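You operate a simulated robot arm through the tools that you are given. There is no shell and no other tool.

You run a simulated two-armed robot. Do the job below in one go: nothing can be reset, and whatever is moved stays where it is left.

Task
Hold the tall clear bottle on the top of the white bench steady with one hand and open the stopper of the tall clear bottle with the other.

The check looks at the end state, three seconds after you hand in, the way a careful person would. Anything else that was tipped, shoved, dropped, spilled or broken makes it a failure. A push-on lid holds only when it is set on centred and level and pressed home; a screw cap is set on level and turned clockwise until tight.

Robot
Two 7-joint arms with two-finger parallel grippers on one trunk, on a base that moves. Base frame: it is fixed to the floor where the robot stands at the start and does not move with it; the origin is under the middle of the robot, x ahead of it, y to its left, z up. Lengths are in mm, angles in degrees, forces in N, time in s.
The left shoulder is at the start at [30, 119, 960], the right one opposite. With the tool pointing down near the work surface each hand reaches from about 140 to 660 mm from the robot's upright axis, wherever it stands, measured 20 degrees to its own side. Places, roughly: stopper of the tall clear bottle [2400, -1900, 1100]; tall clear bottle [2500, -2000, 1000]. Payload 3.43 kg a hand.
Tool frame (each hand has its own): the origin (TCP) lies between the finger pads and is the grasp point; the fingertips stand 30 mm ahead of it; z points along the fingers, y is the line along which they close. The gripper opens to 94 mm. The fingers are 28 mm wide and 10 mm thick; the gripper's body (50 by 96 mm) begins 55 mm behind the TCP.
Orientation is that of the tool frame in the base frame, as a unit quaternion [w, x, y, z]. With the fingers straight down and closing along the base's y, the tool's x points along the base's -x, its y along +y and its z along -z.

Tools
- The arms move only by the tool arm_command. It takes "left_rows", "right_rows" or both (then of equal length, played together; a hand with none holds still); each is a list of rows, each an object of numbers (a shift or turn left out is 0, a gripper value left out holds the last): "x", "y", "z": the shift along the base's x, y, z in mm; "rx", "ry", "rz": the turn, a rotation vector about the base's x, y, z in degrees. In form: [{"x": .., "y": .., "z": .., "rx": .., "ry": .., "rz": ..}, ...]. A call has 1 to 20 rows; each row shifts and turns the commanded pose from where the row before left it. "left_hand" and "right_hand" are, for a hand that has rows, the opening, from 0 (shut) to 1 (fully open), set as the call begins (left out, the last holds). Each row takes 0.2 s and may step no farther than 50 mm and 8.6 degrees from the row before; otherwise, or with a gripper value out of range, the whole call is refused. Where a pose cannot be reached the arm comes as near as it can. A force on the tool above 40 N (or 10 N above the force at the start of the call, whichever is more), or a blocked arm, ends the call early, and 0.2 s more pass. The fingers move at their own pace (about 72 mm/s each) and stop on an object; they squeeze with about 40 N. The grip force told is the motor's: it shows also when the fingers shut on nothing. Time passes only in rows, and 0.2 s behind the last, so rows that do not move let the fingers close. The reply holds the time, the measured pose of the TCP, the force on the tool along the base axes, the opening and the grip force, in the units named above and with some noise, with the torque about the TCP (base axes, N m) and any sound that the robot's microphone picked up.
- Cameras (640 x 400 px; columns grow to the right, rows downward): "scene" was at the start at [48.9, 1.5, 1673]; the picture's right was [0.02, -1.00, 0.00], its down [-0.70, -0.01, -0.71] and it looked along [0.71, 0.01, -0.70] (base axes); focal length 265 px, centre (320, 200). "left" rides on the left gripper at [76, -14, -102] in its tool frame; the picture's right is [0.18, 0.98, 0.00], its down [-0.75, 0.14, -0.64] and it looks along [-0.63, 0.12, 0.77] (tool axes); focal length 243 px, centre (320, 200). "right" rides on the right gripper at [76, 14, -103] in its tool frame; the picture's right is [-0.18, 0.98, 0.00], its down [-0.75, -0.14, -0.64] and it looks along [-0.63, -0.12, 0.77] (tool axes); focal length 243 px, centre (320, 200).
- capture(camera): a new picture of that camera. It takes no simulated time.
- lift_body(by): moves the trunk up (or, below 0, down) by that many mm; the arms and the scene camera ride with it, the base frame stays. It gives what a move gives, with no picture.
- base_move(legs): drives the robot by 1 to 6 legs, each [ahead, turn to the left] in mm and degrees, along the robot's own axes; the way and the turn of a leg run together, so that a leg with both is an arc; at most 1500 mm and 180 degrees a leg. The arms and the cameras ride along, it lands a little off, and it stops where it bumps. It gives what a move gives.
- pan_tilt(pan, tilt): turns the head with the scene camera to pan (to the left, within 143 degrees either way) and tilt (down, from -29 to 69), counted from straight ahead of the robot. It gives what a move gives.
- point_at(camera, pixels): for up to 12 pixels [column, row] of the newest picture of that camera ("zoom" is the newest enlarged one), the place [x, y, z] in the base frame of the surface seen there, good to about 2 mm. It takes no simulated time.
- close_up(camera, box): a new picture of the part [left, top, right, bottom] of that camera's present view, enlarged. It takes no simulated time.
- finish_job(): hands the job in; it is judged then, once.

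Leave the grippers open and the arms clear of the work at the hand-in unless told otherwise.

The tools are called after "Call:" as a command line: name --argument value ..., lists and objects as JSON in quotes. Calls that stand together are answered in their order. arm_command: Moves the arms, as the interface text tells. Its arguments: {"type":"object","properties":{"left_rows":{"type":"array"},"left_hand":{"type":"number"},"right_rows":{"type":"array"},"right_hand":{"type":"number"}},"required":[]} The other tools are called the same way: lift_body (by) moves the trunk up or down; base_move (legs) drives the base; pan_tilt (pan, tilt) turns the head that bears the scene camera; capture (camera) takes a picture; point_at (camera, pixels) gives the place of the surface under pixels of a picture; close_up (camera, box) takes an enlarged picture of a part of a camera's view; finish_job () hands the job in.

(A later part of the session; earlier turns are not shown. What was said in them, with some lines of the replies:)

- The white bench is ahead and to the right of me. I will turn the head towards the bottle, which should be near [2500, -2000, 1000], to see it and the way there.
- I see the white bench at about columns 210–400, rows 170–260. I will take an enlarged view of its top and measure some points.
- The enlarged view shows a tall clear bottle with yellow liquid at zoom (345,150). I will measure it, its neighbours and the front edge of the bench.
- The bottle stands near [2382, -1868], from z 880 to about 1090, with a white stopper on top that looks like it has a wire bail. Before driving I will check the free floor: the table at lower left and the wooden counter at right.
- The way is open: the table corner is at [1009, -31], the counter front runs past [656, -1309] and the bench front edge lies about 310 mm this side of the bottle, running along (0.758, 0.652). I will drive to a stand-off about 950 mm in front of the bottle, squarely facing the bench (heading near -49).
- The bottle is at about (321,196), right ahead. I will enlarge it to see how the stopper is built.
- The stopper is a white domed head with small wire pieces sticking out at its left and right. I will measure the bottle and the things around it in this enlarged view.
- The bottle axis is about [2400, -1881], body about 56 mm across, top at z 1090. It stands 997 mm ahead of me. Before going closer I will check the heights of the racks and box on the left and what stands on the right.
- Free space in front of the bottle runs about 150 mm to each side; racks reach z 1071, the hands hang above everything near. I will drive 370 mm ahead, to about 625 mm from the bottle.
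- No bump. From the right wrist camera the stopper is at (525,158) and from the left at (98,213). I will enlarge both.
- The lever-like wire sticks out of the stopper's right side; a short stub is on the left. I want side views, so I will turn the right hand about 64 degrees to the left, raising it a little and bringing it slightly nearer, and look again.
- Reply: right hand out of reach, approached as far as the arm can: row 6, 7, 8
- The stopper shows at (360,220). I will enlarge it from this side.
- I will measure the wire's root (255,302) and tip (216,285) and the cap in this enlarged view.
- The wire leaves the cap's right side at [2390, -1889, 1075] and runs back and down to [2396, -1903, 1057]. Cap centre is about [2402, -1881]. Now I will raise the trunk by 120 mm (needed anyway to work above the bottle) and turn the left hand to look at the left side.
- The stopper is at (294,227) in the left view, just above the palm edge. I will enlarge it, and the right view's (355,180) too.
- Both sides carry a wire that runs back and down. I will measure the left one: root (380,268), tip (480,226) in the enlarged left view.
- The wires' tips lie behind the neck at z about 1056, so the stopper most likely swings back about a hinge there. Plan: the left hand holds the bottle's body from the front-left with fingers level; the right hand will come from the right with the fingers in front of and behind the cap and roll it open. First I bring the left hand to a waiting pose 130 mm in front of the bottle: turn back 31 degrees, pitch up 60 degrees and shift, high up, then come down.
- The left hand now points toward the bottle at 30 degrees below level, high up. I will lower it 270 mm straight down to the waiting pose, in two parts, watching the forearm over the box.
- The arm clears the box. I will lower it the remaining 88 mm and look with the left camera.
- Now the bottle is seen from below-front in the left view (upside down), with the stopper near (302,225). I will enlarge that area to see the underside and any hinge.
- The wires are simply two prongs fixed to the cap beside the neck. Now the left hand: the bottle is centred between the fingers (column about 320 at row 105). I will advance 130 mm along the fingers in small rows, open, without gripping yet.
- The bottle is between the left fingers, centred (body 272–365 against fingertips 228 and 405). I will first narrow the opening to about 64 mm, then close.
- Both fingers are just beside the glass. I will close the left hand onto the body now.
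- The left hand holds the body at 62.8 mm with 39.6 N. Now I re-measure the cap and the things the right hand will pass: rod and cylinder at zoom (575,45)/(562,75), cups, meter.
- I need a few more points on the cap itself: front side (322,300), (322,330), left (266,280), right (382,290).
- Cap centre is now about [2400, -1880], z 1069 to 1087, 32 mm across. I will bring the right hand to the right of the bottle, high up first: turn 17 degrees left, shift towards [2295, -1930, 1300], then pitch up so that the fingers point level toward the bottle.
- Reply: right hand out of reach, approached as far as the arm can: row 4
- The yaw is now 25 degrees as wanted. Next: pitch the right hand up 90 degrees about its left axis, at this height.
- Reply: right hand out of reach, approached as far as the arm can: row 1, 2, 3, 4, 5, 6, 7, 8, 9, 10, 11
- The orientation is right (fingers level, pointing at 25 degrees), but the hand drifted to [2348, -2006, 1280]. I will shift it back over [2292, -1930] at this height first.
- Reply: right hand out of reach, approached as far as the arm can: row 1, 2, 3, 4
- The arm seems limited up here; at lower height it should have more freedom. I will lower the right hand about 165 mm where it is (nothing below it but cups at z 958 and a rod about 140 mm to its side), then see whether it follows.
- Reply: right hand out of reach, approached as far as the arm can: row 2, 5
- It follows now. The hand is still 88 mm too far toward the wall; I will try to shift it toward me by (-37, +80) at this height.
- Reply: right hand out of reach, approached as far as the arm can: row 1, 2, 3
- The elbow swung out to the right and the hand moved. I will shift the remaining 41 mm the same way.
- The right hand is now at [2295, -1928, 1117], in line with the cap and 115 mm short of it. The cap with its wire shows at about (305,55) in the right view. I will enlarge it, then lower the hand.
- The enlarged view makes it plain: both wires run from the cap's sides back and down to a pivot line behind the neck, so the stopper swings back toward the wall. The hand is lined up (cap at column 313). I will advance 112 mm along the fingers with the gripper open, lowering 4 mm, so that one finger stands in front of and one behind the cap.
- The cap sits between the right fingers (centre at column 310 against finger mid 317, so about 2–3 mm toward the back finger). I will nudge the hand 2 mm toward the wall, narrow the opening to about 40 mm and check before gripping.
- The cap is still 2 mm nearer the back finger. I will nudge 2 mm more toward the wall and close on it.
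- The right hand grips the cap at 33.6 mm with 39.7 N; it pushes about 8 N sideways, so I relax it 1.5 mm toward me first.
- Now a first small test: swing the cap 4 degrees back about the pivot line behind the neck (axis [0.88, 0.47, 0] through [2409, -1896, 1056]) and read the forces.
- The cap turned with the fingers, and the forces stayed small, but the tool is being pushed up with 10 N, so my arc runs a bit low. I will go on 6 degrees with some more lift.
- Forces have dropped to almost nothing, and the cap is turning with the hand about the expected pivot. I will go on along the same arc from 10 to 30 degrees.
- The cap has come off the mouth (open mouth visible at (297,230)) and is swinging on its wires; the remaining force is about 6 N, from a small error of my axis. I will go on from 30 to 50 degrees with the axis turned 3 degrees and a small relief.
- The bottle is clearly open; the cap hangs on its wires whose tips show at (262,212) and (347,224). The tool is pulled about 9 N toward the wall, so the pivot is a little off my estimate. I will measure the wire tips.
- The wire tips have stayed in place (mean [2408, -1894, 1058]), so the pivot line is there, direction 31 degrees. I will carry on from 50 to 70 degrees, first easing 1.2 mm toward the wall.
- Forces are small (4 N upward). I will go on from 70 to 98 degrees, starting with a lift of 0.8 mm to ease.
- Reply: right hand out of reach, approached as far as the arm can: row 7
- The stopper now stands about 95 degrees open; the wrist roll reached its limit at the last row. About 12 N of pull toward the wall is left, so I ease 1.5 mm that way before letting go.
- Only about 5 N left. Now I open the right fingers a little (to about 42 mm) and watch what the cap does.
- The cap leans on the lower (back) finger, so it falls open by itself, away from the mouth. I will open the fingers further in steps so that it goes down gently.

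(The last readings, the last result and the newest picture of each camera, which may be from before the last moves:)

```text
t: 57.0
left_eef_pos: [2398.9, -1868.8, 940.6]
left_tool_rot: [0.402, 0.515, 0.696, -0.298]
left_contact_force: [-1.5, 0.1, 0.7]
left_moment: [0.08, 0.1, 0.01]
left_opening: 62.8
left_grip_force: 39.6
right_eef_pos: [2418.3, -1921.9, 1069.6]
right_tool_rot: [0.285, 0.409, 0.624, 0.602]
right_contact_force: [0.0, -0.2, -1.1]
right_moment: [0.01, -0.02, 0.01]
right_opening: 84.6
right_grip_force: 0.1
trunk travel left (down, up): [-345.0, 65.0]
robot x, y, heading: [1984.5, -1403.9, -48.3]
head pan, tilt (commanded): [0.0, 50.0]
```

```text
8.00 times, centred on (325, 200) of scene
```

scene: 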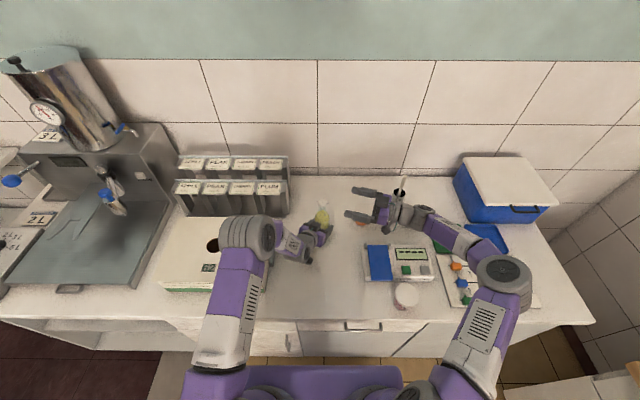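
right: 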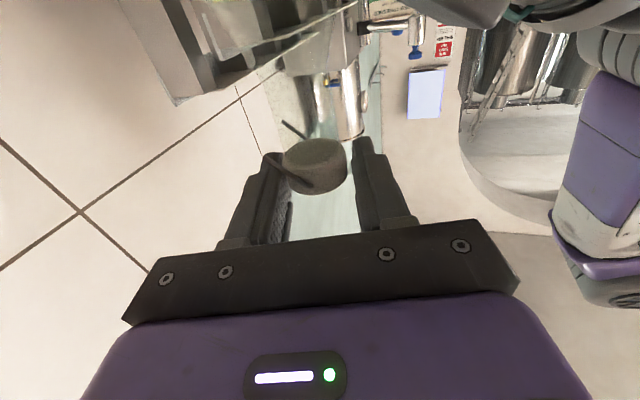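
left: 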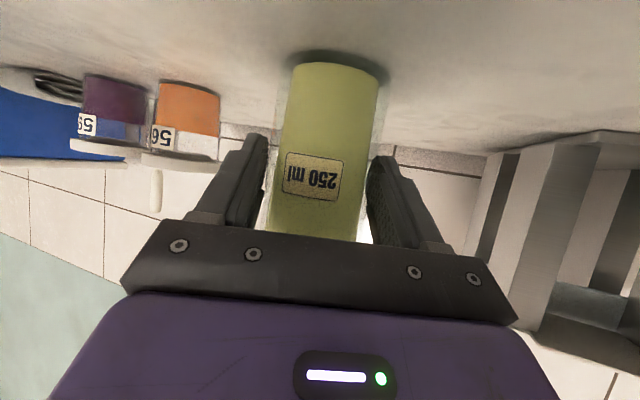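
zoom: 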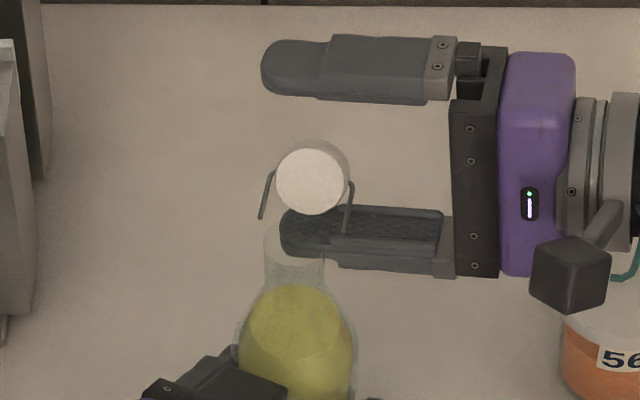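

The cap now stands free of both fingers, leaning back well past upright, and it stays there by itself. I will withdraw the right hand straight back along its fingers, 120 mm.

Call:
arm_command --right_rows '[{"x": -17, "y": -10.2, "z": 1.5}, {"x": -17, "y": -10.2, "z": 1.5}, {"x": -17, "y": -10.2, "z": 1.5}, {"x": -17, "y": -10.2, "z": 1.5}, {"x": -17, "y": -10.2, "z": 1.5}, {"x": -17, "y": -10.2, "z": 1.5}, {}]'

Call:
capture --camera "scene"

Call:
close_up --camera "scene" --box '[300, 175, 350, 225]'

```text
t: 58.6
left_eef_pos: [2398.2, -1868.9, 941.8]
left_tool_rot: [0.402, 0.515, 0.696, -0.298]
left_contact_force: [-0.6, -1.3, 1.7]
left_moment: [0.09, 0.07, -0.01]
left_opening: 63.1
left_grip_force: 40.1
right_eef_pos: [2316.2, -1985.5, 1077.3]
right_tool_rot: [0.284, 0.409, 0.625, 0.601]
right_contact_force: [0.4, 0.6, 0.1]
right_moment: [-0.03, 0.03, -0.01]
right_opening: 84.8
right_grip_force: 0.1
trunk travel left (down, up): [-345.0, 65.0]
robot x, y, heading: [1991.0, -1407.4, -48.3]
head pan, tilt (commanded): [0.0, 50.0]
```

```text
taken
```

scene: 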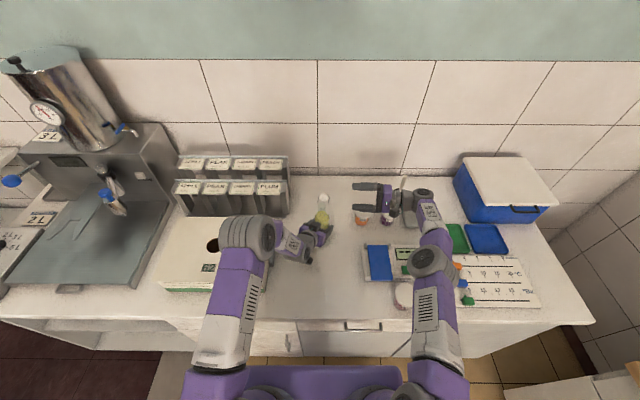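

```text
8.00 times, centred on (325, 200) of scene
```

zoom: 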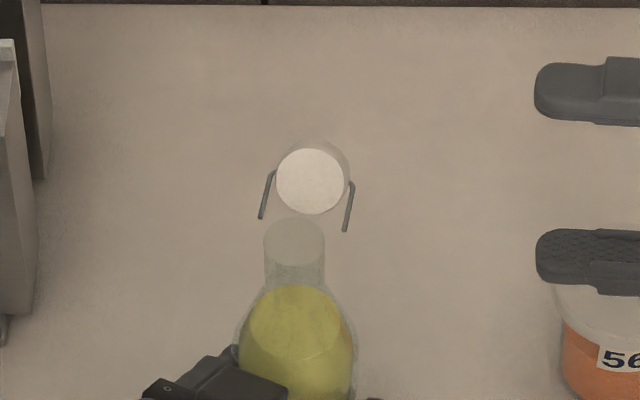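

The stopper stays open by itself, about 105 degrees back, and the mouth is free. Next I raise the right hand 80 mm, clear of the cups, and turn the opening to full.

Call:
arm_command --right_rows '[{"z": 20, "x": -6, "y": -3}, {"z": 20, "x": -6, "y": -3}, {"z": 20, "x": -6, "y": -3}, {"z": 20, "x": -6, "y": -3}, {}]' --right_hand 1

Call:
capture --camera "scene"

Call:
capture --camera "left"

```text
t: 59.8
left_eef_pos: [2399.9, -1869.0, 941.2]
left_tool_rot: [0.402, 0.515, 0.696, -0.298]
left_contact_force: [0.5, -0.4, 1.2]
left_moment: [0.09, 0.05, 0.01]
left_opening: 62.9
left_grip_force: 40.1
right_eef_pos: [2293.6, -1997.2, 1158.2]
right_tool_rot: [0.282, 0.409, 0.624, 0.603]
right_contact_force: [-0.1, -0.6, -0.5]
right_moment: [0.02, 0.01, 0.0]
right_opening: 93.9
right_grip_force: 0.1
trunk travel left (down, up): [-345.0, 65.0]
robot x, y, heading: [1986.4, -1407.3, -48.0]
head pan, tilt (commanded): [0.0, 50.0]
```

```text
taken
```

scene: 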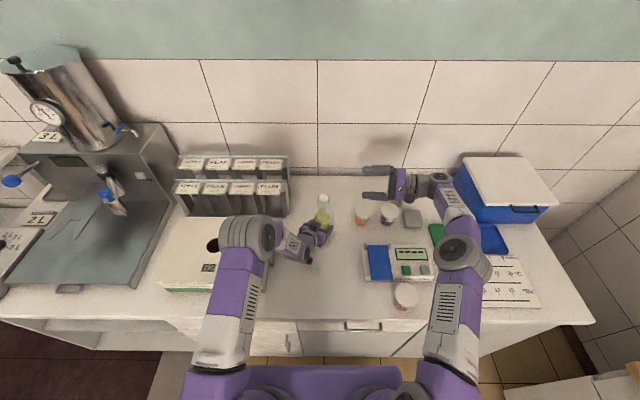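

```text
taken
```

left: 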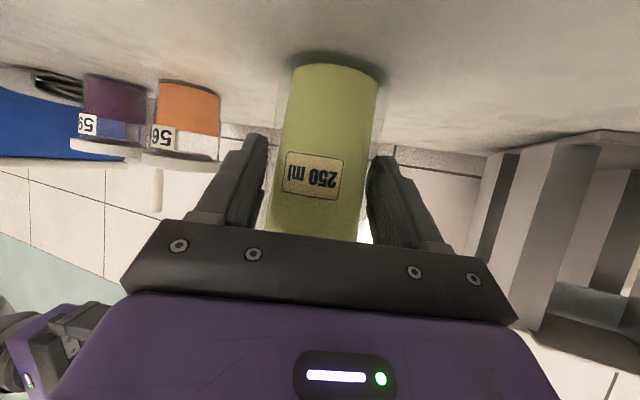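

The bottle stands upright, unmoved (label and cups as before). Now I let go of it with the left hand, opening fully in place.

Call:
arm_command --left_rows '[{}, {}, {}]' --left_hand 1

Call:
capture --camera "left"

Call:
close_up --camera "scene" --box '[290, 175, 350, 240]'

```text
t: 60.6
left_eef_pos: [2399.8, -1869.2, 941.5]
left_tool_rot: [0.402, 0.515, 0.696, -0.298]
left_contact_force: [-0.3, -0.1, 0.1]
left_moment: [0.0, 0.0, 0.04]
left_opening: 93.9
left_grip_force: 0.1
right_eef_pos: [2293.6, -1996.5, 1157.9]
right_tool_rot: [0.284, 0.408, 0.625, 0.602]
right_contact_force: [0.6, 0.1, -0.2]
right_moment: [0.02, 0.03, -0.01]
right_opening: 93.9
right_grip_force: 0.0
trunk travel left (down, up): [-345.0, 65.0]
robot x, y, heading: [1985.3, -1403.8, -47.8]
head pan, tilt (commanded): [0.0, 50.0]
```

```text
taken
```

left: 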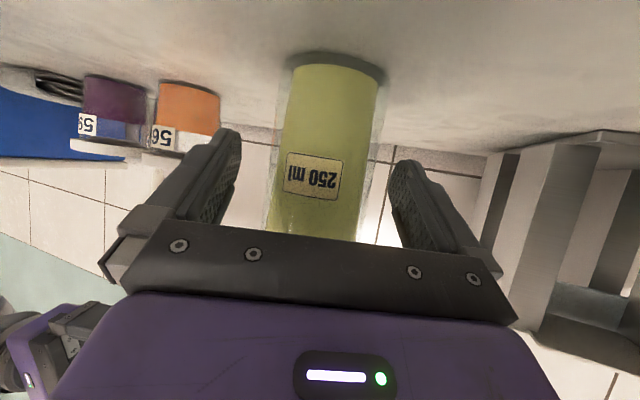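

```text
6.15 times, centred on (320, 208) of scene
```

zoom: 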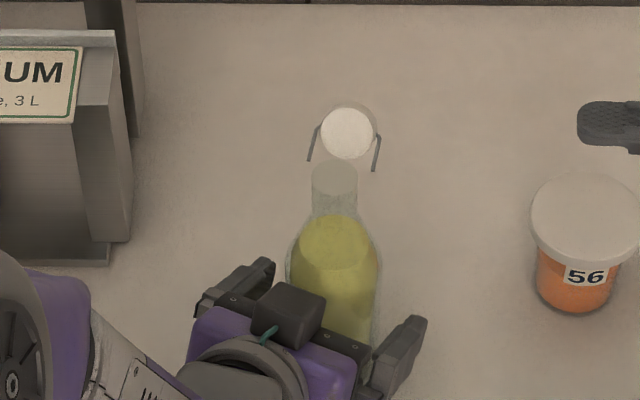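

The bottle stands on its own and is still open. I will back the left hand straight out along its fingers by 140 mm.

Call:
arm_command --left_rows '[{"x": -5.1, "y": 16.6, "z": 10}, {"x": -5.1, "y": 16.6, "z": 10}, {"x": -5.1, "y": 16.6, "z": 10}, {"x": -5.1, "y": 16.6, "z": 10}, {"x": -5.1, "y": 16.6, "z": 10}, {"x": -5.1, "y": 16.6, "z": 10}, {"x": -5.1, "y": 16.6, "z": 10}, {}]'

Call:
capture --camera "scene"

Call:
capture --camera "left"

```text
t: 62.4
left_eef_pos: [2363.1, -1752.0, 1010.8]
left_tool_rot: [0.402, 0.515, 0.696, -0.298]
left_contact_force: [0.0, 0.0, -0.4]
left_moment: [-0.03, 0.0, 0.02]
left_opening: 94.0
left_grip_force: 0.1
right_eef_pos: [2293.6, -1998.1, 1158.1]
right_tool_rot: [0.284, 0.409, 0.624, 0.602]
right_contact_force: [-1.2, -0.4, 0.2]
right_moment: [0.0, 0.01, 0.02]
right_opening: 93.8
right_grip_force: 0.1
trunk travel left (down, up): [-345.0, 65.0]
robot x, y, heading: [1985.4, -1405.6, -47.7]
head pan, tilt (commanded): [0.0, 50.0]
```

```text
taken
```

scene: 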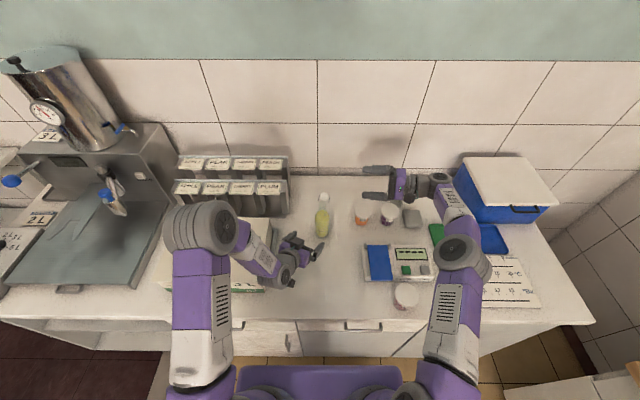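

```text
taken
```

left: 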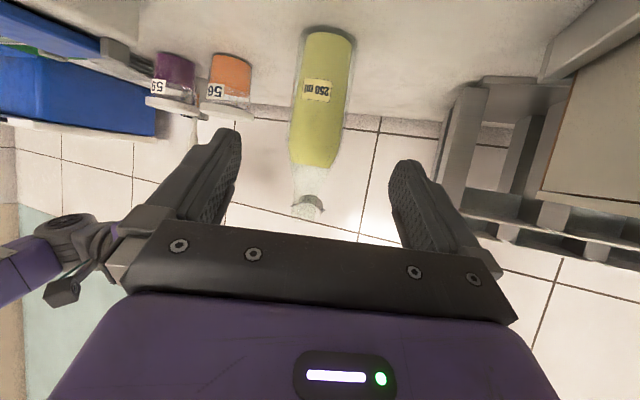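

Both hands are off the bottle. I will raise the left hand 120 mm, then back the robot 300 mm along the way it came, so that both arms are clear of the work.

Call:
arm_command --left_rows '[{"z": 30, "x": -3, "y": 8}, {"z": 30, "x": -3, "y": 8}, {"z": 30, "x": -3, "y": 8}, {"z": 30, "x": -3, "y": 8}, {}]'

Call:
base_move --legs '[[-300, 0]]'

Call:
capture --camera "scene"

Call:
close_up --camera "scene" --box '[260, 100, 400, 240]'

```text
t: 63.6
left_eef_pos: [2349.4, -1721.5, 1130.2]
left_tool_rot: [0.401, 0.515, 0.697, -0.297]
left_contact_force: [0.3, 0.1, 0.0]
left_moment: [0.0, -0.03, 0.0]
left_opening: 93.7
left_grip_force: 0.0
right_eef_pos: [2293.8, -1997.0, 1156.6]
right_tool_rot: [0.283, 0.409, 0.624, 0.602]
right_contact_force: [0.3, -0.5, 0.2]
right_moment: [-0.04, 0.01, 0.01]
right_opening: 93.7
right_grip_force: 0.0
trunk travel left (down, up): [-345.0, 65.0]
robot x, y, heading: [1987.7, -1404.9, -47.9]
head pan, tilt (commanded): [0.0, 50.0]
```

```text
t: 65.7
left_eef_pos: [2151.3, -1499.1, 1130.9]
left_tool_rot: [0.402, 0.514, 0.697, -0.297]
left_contact_force: [0.6, 0.0, -0.9]
left_moment: [0.04, -0.02, -0.02]
left_opening: 94.2
left_grip_force: 0.0
right_eef_pos: [2094.6, -1776.3, 1157.4]
right_tool_rot: [0.283, 0.408, 0.625, 0.602]
right_contact_force: [-0.9, 0.4, 0.3]
right_moment: [0.02, 0.01, -0.01]
right_opening: 94.1
right_grip_force: 0.1
trunk travel left (down, up): [-345.0, 65.0]
robot x, y, heading: [1786.8, -1182.5, -47.8]
head pan, tilt (commanded): [0.0, 50.0]
```

```text
taken
```

scene: 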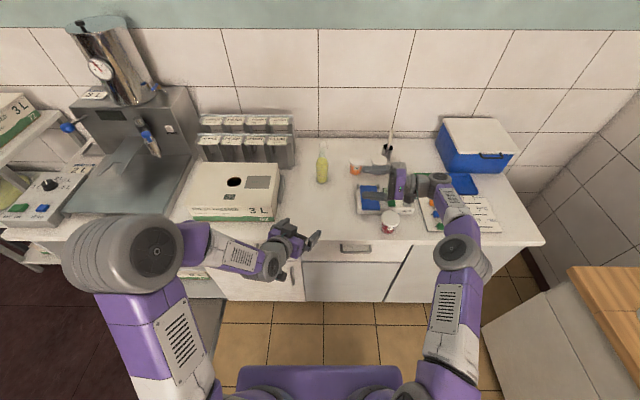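

```text
2.86 times, centred on (330, 170) of scene
```

zoom: 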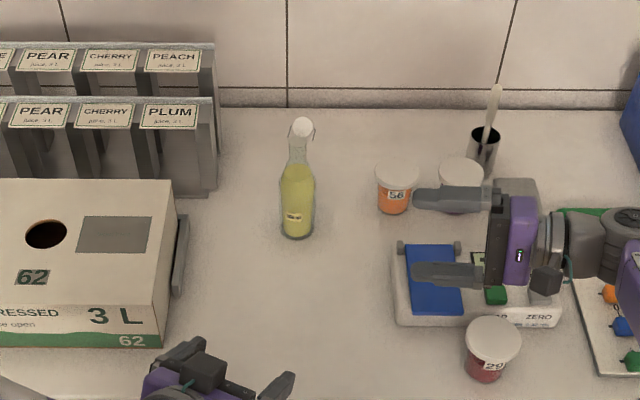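

Everything around the bottle stands as before. From this distance the cap looks near the mouth, so I will enlarge it and measure where it is.

Call:
close_up --camera "scene" --box '[308, 132, 338, 156]'

Call:
point_at --camera "zoom" --pixels '[[320, 120], [320, 150], [320, 200], [320, 250], [320, 280], [320, 320]]'

Call:
capture --camera "left"

Call:
capture --camera "right"

```text
16.00 times, centred on (323, 144) of scene
```

zoom: 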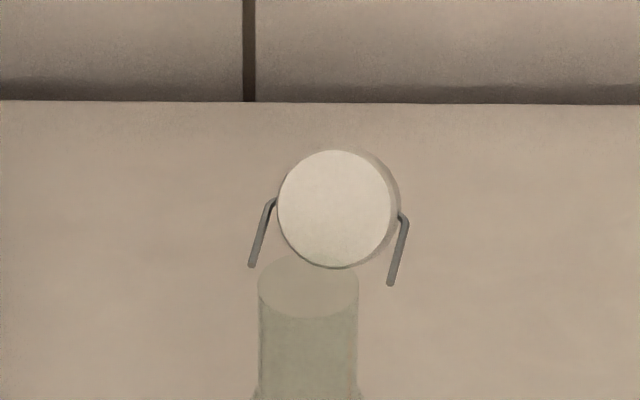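

```text
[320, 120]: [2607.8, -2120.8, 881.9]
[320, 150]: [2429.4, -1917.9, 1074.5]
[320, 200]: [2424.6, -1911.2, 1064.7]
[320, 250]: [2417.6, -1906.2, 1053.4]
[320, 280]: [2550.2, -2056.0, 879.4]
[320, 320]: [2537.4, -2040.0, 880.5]
```

```text
taken
```

left: 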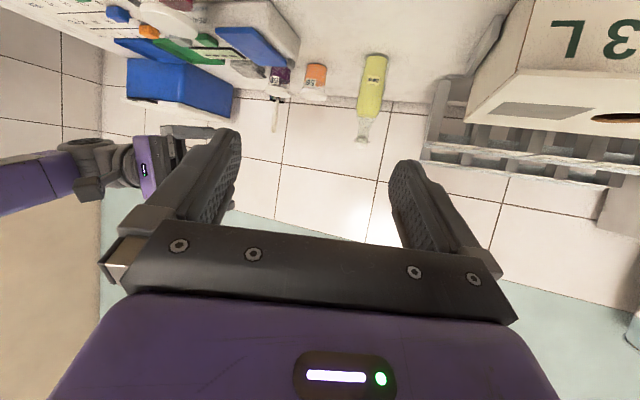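

```text
taken
```

right: 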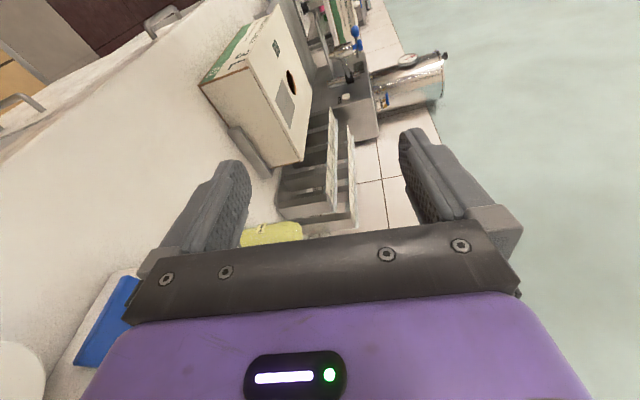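

The stopper stands open: its underside faces me, its centre is at about [2424, -1911, 1064], behind and beside the mouth, and it is tilted back about 127 degrees. It hasn't moved since I let go. The bottle stands upright where it was, the surroundings are untouched, both grippers are open and the arms are clear. I hand the job in.

Call:
finish_job

```text
The job is handed in.
```

The stopper of the tall clear bottle is open. It is swung back about 127 degrees on its wires behind the neck, and it stayed there after I let go.

I held the bottle's body with the left hand while the right hand gripped the cap and rolled it back. The bottle stands upright where it was. I saw nothing nearby tipped, moved or spilled.

Both grippers are open. I drove the robot back 300 mm, so both arms are clear of the bottle. The right hand still hangs about 200 mm above the meter on the bench.
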